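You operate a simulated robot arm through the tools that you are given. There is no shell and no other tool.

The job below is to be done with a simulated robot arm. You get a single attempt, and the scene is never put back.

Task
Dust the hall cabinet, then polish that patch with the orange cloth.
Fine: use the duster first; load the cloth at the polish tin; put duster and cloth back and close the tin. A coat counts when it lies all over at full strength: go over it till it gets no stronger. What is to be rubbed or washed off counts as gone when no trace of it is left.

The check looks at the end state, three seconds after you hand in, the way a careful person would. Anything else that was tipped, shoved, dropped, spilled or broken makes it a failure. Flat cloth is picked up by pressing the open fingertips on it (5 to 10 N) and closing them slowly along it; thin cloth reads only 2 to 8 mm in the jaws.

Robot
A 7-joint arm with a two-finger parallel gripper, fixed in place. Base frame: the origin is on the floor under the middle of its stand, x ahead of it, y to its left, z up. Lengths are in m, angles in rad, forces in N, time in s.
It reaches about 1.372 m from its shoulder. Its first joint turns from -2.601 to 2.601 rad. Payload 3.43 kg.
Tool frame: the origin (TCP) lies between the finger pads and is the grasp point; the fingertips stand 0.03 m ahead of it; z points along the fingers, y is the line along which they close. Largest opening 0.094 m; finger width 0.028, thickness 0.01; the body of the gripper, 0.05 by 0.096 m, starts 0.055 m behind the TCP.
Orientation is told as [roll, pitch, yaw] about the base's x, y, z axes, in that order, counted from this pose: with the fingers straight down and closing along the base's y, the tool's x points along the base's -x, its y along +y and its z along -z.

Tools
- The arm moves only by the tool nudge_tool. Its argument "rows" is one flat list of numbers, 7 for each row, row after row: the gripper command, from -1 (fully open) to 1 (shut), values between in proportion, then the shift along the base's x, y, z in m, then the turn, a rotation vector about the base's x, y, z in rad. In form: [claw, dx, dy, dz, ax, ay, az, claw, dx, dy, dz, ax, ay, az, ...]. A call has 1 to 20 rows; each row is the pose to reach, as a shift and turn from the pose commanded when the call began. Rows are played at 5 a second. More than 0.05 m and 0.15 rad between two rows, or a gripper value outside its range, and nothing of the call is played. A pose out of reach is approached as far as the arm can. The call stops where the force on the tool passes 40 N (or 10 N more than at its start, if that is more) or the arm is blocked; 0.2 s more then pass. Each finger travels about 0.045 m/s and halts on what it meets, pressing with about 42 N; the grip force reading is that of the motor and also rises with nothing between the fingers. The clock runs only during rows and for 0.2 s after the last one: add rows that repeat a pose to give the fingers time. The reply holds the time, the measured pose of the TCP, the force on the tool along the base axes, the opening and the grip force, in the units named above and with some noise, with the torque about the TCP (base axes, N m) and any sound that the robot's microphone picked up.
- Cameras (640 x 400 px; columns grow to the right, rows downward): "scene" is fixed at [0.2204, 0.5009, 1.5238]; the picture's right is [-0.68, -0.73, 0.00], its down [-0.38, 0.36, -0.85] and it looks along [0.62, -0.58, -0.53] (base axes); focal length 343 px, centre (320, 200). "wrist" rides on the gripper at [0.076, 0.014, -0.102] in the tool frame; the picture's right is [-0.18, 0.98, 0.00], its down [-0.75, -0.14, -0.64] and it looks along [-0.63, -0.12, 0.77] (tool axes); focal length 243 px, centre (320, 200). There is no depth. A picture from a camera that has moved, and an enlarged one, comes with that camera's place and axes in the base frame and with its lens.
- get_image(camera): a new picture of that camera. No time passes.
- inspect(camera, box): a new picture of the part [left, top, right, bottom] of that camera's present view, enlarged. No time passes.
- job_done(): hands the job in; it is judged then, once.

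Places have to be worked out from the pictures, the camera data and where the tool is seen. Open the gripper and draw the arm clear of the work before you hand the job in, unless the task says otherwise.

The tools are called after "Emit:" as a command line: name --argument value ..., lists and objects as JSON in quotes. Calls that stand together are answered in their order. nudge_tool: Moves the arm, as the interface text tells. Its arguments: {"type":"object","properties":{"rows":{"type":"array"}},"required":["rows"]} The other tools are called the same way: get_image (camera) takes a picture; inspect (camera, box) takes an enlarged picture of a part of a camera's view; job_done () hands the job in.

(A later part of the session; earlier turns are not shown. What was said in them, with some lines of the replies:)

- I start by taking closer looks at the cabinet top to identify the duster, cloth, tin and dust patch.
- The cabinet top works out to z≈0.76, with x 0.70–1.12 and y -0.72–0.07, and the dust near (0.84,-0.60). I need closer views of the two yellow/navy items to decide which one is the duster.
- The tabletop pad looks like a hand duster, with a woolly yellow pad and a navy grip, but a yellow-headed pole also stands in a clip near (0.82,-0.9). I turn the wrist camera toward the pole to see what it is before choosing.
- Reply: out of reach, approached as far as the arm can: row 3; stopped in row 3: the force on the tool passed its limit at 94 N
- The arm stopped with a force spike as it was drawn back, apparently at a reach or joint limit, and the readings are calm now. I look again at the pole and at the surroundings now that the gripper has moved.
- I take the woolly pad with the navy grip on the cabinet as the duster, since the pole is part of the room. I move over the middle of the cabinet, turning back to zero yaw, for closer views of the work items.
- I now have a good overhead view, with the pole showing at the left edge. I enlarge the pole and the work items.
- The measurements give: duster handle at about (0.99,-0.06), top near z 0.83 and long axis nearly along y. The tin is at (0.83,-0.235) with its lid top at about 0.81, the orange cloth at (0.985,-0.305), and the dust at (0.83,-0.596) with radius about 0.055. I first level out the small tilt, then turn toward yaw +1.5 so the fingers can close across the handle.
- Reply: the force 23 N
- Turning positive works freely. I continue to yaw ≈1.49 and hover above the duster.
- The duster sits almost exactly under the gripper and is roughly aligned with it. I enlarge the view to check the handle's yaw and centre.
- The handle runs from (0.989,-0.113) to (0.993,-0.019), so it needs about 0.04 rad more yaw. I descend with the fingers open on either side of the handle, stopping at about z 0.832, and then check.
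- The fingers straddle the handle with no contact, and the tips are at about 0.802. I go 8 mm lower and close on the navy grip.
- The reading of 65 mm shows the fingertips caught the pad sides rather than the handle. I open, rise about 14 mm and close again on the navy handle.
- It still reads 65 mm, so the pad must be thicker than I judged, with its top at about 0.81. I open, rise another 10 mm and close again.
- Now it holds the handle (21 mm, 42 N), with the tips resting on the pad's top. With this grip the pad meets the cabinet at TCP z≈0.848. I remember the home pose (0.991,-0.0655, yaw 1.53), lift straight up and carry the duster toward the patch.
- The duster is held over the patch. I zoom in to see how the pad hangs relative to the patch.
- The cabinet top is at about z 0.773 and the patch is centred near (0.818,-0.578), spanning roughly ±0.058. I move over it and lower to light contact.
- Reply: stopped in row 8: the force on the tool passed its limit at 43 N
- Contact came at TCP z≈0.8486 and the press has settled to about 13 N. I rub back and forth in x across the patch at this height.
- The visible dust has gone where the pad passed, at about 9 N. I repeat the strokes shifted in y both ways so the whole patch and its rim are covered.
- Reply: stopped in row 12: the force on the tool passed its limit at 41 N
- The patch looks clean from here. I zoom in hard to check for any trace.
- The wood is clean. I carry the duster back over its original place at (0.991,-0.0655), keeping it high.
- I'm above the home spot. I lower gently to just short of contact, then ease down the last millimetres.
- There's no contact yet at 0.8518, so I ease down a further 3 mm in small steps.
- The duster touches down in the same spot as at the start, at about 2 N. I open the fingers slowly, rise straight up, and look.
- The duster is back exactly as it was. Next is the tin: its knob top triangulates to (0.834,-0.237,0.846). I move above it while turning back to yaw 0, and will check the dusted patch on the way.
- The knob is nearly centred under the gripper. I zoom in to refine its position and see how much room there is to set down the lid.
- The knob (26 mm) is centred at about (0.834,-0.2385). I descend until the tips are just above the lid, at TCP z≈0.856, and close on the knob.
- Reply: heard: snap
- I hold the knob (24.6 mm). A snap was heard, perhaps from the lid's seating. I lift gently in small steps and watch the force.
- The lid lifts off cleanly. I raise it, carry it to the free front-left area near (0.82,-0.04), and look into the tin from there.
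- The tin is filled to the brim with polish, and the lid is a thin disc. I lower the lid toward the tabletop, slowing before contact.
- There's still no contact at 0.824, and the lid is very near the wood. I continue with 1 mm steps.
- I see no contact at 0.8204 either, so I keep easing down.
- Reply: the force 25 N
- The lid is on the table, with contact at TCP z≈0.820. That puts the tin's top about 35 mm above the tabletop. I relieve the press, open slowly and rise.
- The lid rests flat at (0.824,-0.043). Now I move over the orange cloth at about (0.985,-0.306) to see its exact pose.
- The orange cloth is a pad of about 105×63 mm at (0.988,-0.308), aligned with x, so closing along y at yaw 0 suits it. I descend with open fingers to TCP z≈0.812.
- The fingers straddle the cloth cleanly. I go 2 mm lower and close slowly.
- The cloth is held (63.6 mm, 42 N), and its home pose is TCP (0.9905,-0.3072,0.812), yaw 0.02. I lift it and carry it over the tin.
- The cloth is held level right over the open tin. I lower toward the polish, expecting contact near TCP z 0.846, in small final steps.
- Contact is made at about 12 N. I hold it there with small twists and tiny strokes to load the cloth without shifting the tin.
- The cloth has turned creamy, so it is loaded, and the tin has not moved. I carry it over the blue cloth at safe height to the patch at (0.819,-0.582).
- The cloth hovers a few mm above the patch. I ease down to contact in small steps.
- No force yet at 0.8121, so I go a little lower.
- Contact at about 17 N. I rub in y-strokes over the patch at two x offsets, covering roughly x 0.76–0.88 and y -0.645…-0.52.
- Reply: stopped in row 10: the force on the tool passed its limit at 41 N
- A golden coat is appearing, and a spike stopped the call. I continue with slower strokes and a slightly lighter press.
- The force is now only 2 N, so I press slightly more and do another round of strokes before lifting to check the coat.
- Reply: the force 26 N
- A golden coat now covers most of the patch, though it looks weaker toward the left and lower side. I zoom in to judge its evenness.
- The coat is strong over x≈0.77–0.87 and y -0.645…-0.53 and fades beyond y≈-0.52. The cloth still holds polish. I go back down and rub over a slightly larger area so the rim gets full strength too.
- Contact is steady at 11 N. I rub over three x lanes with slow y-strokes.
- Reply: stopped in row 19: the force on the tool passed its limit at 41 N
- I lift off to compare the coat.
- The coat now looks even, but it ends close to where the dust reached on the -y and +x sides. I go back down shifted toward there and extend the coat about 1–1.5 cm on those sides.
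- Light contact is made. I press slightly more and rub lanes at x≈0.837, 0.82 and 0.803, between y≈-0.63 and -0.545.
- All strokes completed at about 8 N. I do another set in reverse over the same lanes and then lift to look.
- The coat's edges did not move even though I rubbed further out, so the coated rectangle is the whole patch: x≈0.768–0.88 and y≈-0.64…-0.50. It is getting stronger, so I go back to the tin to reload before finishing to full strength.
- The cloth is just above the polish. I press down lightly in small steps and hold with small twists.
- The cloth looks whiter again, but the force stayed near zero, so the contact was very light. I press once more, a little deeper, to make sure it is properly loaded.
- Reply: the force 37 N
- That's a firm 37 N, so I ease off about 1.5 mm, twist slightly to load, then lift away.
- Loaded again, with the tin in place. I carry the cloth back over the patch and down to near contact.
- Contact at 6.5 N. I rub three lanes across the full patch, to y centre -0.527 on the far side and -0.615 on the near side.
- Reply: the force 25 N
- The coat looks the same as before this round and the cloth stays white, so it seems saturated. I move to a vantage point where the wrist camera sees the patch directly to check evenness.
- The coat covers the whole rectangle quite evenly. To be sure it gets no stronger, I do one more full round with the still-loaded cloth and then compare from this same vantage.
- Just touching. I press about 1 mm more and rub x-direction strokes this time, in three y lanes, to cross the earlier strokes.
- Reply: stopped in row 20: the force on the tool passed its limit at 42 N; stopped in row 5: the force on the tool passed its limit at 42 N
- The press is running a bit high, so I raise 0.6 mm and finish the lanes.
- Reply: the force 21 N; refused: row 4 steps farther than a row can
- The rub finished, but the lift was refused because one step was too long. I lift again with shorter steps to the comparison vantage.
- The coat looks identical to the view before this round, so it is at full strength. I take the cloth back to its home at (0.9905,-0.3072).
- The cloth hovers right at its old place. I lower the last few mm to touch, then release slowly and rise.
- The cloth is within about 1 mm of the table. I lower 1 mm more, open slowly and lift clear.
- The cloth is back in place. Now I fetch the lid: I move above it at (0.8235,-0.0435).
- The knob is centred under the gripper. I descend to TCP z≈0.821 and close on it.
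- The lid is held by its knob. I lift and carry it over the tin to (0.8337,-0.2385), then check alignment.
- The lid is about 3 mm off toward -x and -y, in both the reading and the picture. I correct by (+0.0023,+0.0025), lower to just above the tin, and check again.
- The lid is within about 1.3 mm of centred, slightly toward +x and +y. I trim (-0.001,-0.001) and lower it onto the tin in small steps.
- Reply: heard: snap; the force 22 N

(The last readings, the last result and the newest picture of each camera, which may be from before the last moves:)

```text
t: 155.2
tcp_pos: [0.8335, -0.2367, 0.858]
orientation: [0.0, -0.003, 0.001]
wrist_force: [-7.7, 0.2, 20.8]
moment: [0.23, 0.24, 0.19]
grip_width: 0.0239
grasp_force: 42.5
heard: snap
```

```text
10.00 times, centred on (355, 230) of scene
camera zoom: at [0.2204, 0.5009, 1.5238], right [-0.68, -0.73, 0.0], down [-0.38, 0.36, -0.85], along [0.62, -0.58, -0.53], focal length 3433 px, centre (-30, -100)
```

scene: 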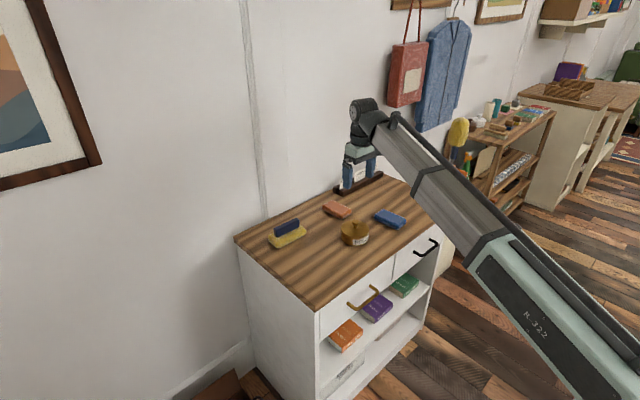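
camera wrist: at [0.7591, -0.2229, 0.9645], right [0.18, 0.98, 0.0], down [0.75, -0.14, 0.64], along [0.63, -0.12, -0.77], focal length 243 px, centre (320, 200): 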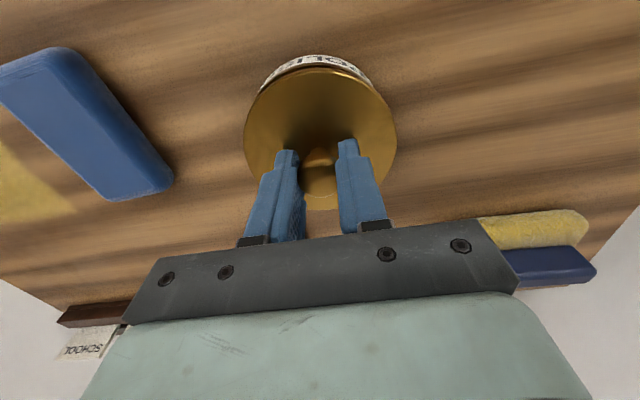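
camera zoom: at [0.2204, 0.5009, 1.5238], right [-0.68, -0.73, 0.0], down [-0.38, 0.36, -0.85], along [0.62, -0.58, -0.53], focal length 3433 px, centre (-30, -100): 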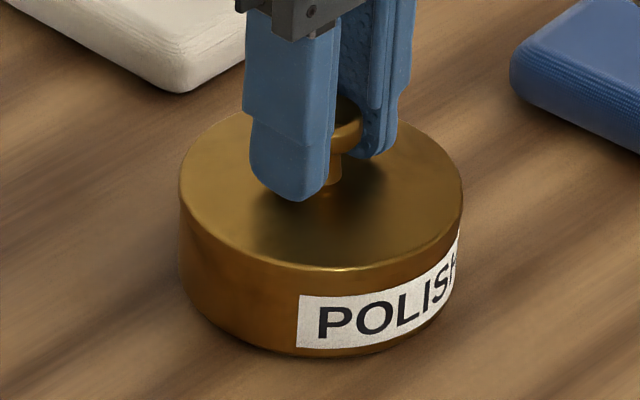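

A snap was heard and the lid now sits flush with no visible gap. I ease the press, open the fingers slowly, and rise.

Emit:
nudge_tool --rows '[1, 0, 0, 0.001, 0, 0, 0, 0.4, 0, 0, 0.001, 0, 0, 0, 0.1, 0, 0, 0.001, 0, 0, 0, -0.2, 0, 0, 0.001, 0, 0, 0, -0.4, 0, 0, 0.003, 0, 0, 0, -0.5, 0, 0, 0.02, 0, 0, 0, -0.5, 0, 0, 0.05, 0, 0, 0, -0.6, 0, 0, 0.09, 0, 0, 0, -1, 0, 0, 0.13, 0, 0, 0, -1, 0, 0, 0.17, 0, 0, 0, -1, 0, 0, 0.17, 0, 0, 0]'

Emit:
inspect --camera "scene" --box '[325, 210, 385, 250]'

Emit:
inspect --camera "scene" --box '[320, 180, 440, 255]'

Emit:
get_image --camera "wrist"

```text
t: 157.6
tcp_pos: [0.8347, -0.2386, 1.0253]
orientation: [0.0, -0.003, 0.001]
wrist_force: [-0.4, 0.3, 1.2]
moment: [-0.03, 0.03, -0.01]
grip_width: 0.0938
grasp_force: 0.1
```

```text
10.00 times, centred on (355, 230) of scene
camera zoom: at [0.2204, 0.5009, 1.5238], right [-0.68, -0.73, 0.0], down [-0.38, 0.36, -0.85], along [0.62, -0.58, -0.53], focal length 3433 px, centre (-30, -100)
```

zoom: 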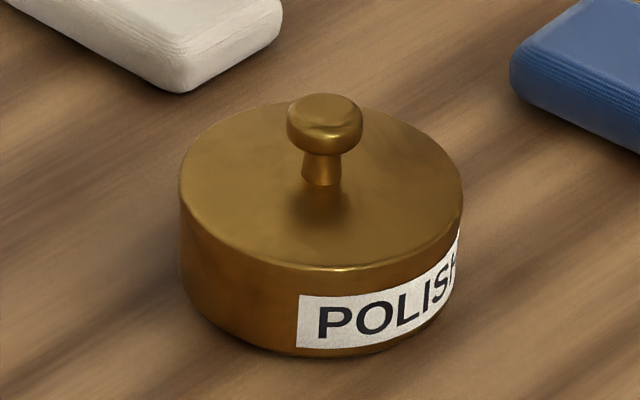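

```text
5.33 times, centred on (380, 218) of scene
camera zoom: at [0.2204, 0.5009, 1.5238], right [-0.68, -0.73, 0.0], down [-0.38, 0.36, -0.85], along [0.62, -0.58, -0.53], focal length 1831 px, centre (0, 107)
```

zoom: 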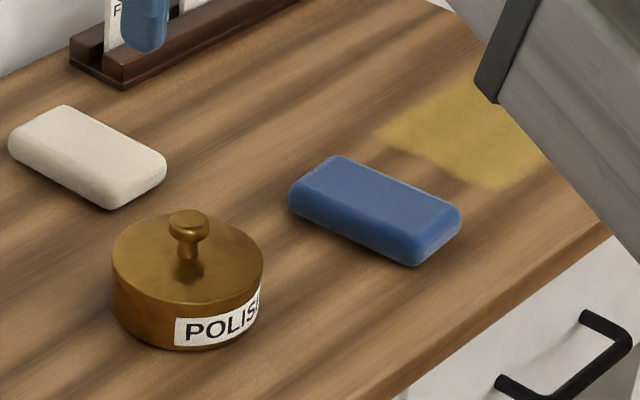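

```text
taken
camera wrist: at [0.7593, -0.2254, 1.1293], right [0.18, 0.98, 0.0], down [0.75, -0.14, 0.64], along [0.63, -0.12, -0.77], focal length 243 px, centre (320, 200)
```

wrist: 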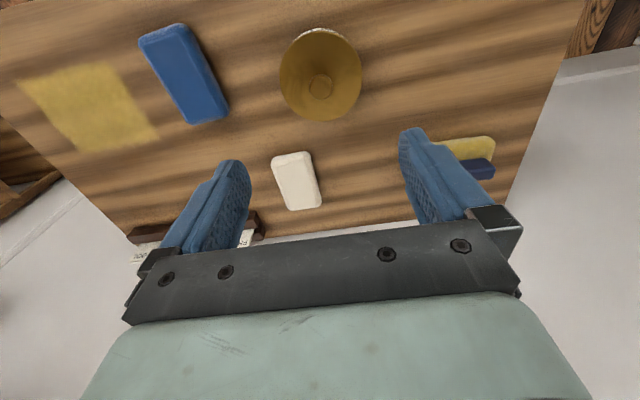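

The tin is closed exactly as at the start, and the cloth and duster are in place. I take one last close look at the coat and the whole cabinet before withdrawing.

Emit:
inspect --camera "wrist" --box '[0, 40, 180, 170]'

Emit:
get_image --camera "scene"

```text
3.08 times, centred on (90, 105) of wrist
camera zoom: at [0.7593, -0.2254, 1.1293], right [0.18, 0.98, 0.0], down [0.75, -0.14, 0.64], along [0.63, -0.12, -0.77], focal length 746 px, centre (1028, 492)
```

zoom: 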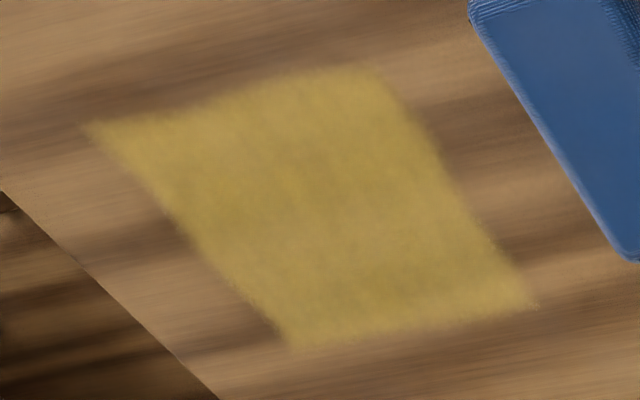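

```text
taken
```

scene: 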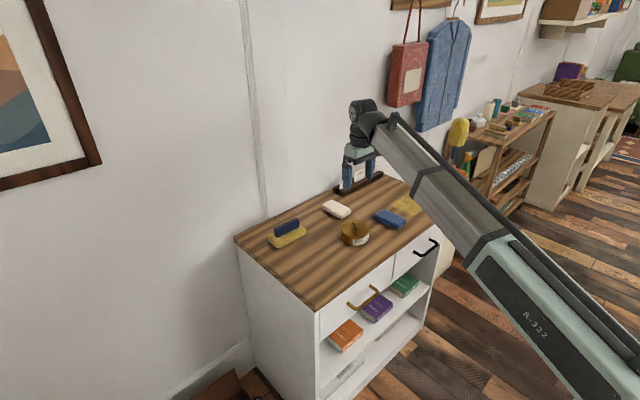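

Everything is in place: an even golden coat, tin closed, duster and cloth back. I draw the open gripper up and back, clear of the cabinet.

Emit:
nudge_tool --rows '[-1, -0.01, -0.005, 0.03, 0, 0, 0, -1, -0.03, -0.015, 0.055, 0, 0, 0, -1, -0.055, -0.025, 0.075, 0, 0, 0, -1, -0.08, -0.035, 0.09, 0, 0, 0, -1, -0.105, -0.045, 0.095, 0, 0, 0, -1, -0.13, -0.055, 0.095, 0, 0, 0, -1, -0.145, -0.062, 0.095, 0, 0, 0, -1, -0.145, -0.062, 0.095, 0, 0, 0]'

Emit:
get_image --camera "scene"

Emit:
inspect --camera "scene" --box '[230, 150, 470, 300]'

```text
t: 159.6
tcp_pos: [0.6914, -0.3015, 1.1198]
orientation: [-0.002, -0.005, -0.001]
wrist_force: [7.6, -2.3, -12.8]
moment: [0.09, -0.16, 0.05]
grip_width: 0.0941
grasp_force: 0.0
stopped in row 8: the force on the tool passed its limit at 41 N (the readings are from after the stop); the commanded pose is now the measured one
```

```text
taken
```

scene: 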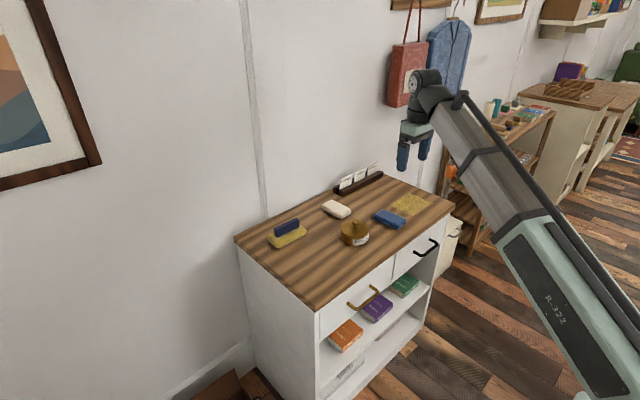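

```text
2.67 times, centred on (350, 225) of scene
camera zoom: at [0.2204, 0.5009, 1.5238], right [-0.68, -0.73, 0.0], down [-0.38, 0.36, -0.85], along [0.62, -0.58, -0.53], focal length 916 px, centre (240, 133)
```

zoom: 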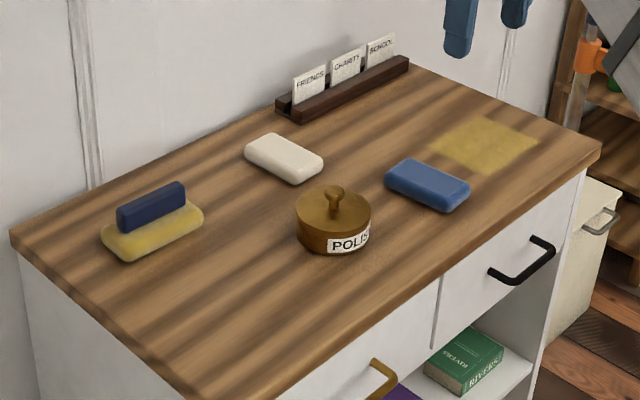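

The cabinet matches the starting layout, with only the patch coated and the cloth creamy. A force spike came at the folded-arm limit, so I ease forward slightly to a settled pose that is still clear of the work.

Emit:
nudge_tool --rows '[-1, 0.01, 0.003, -0.003, 0, 0, 0, -1, 0.02, 0.006, -0.005, 0, 0, 0, -1, 0.03, 0.01, -0.005, 0, 0, 0, -1, 0.03, 0.01, -0.005, 0, 0, 0, -1, 0.03, 0.01, -0.005, 0, 0, 0]'

Emit:
get_image --camera "wrist"

```text
t: 160.8
tcp_pos: [0.7231, -0.292, 1.1132]
orientation: [-0.002, -0.002, 0.0]
wrist_force: [0.0, 0.0, -0.5]
moment: [0.05, -0.02, 0.0]
grip_width: 0.0939
grasp_force: 0.1
```

```text
taken
camera wrist: at [0.6463, -0.2777, 1.2162], right [0.18, 0.98, 0.0], down [0.75, -0.14, 0.65], along [0.63, -0.12, -0.76], focal length 243 px, centre (320, 200)
```

wrist: 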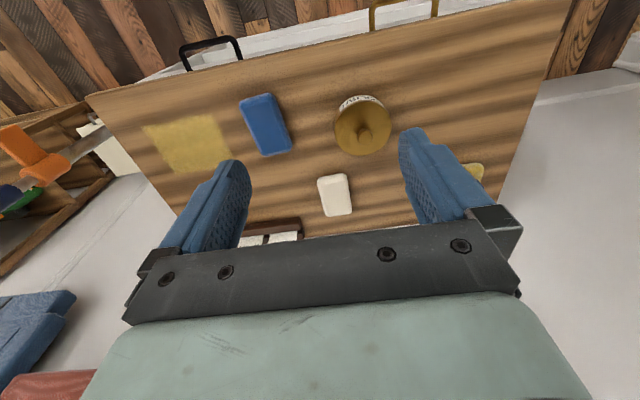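

The arm is at rest above and clear of the work with the gripper open and no load. The dust is gone, the coat is full and even, the duster and cloth are back, and the tin is closed, so I hand in.

Emit:
job_done

```text
The job is handed in.
```

The hall cabinet is dusted and the patch is polished with the orange cloth. I've handed the job in; I haven't seen the check's result.

- **Dusting:** I used the yellow pad with the navy grip on the cabinet top. A yellow-headed pole also stands in a clip nearby, and I took that as part of the room. No dust shows in the enlarged views.
- **Polish:** I loaded the cloth at the tin, and reloaded it once. The coat covers the whole patch evenly, and a final round of rubbing made no visible difference.
- **Put back:** The duster is where it was, the cloth is within about 3 mm of its original spot, and the tin lid snapped shut. The cloth now looks cream rather than orange because it still holds polish.
- **Force stops:** The arm hit its force limit a few times. Twice it was near its folded limit, and the other times while pressing or rubbing on the patch. Nothing else on the cabinet appears moved.

The gripper is open and the arm is clear of the work.
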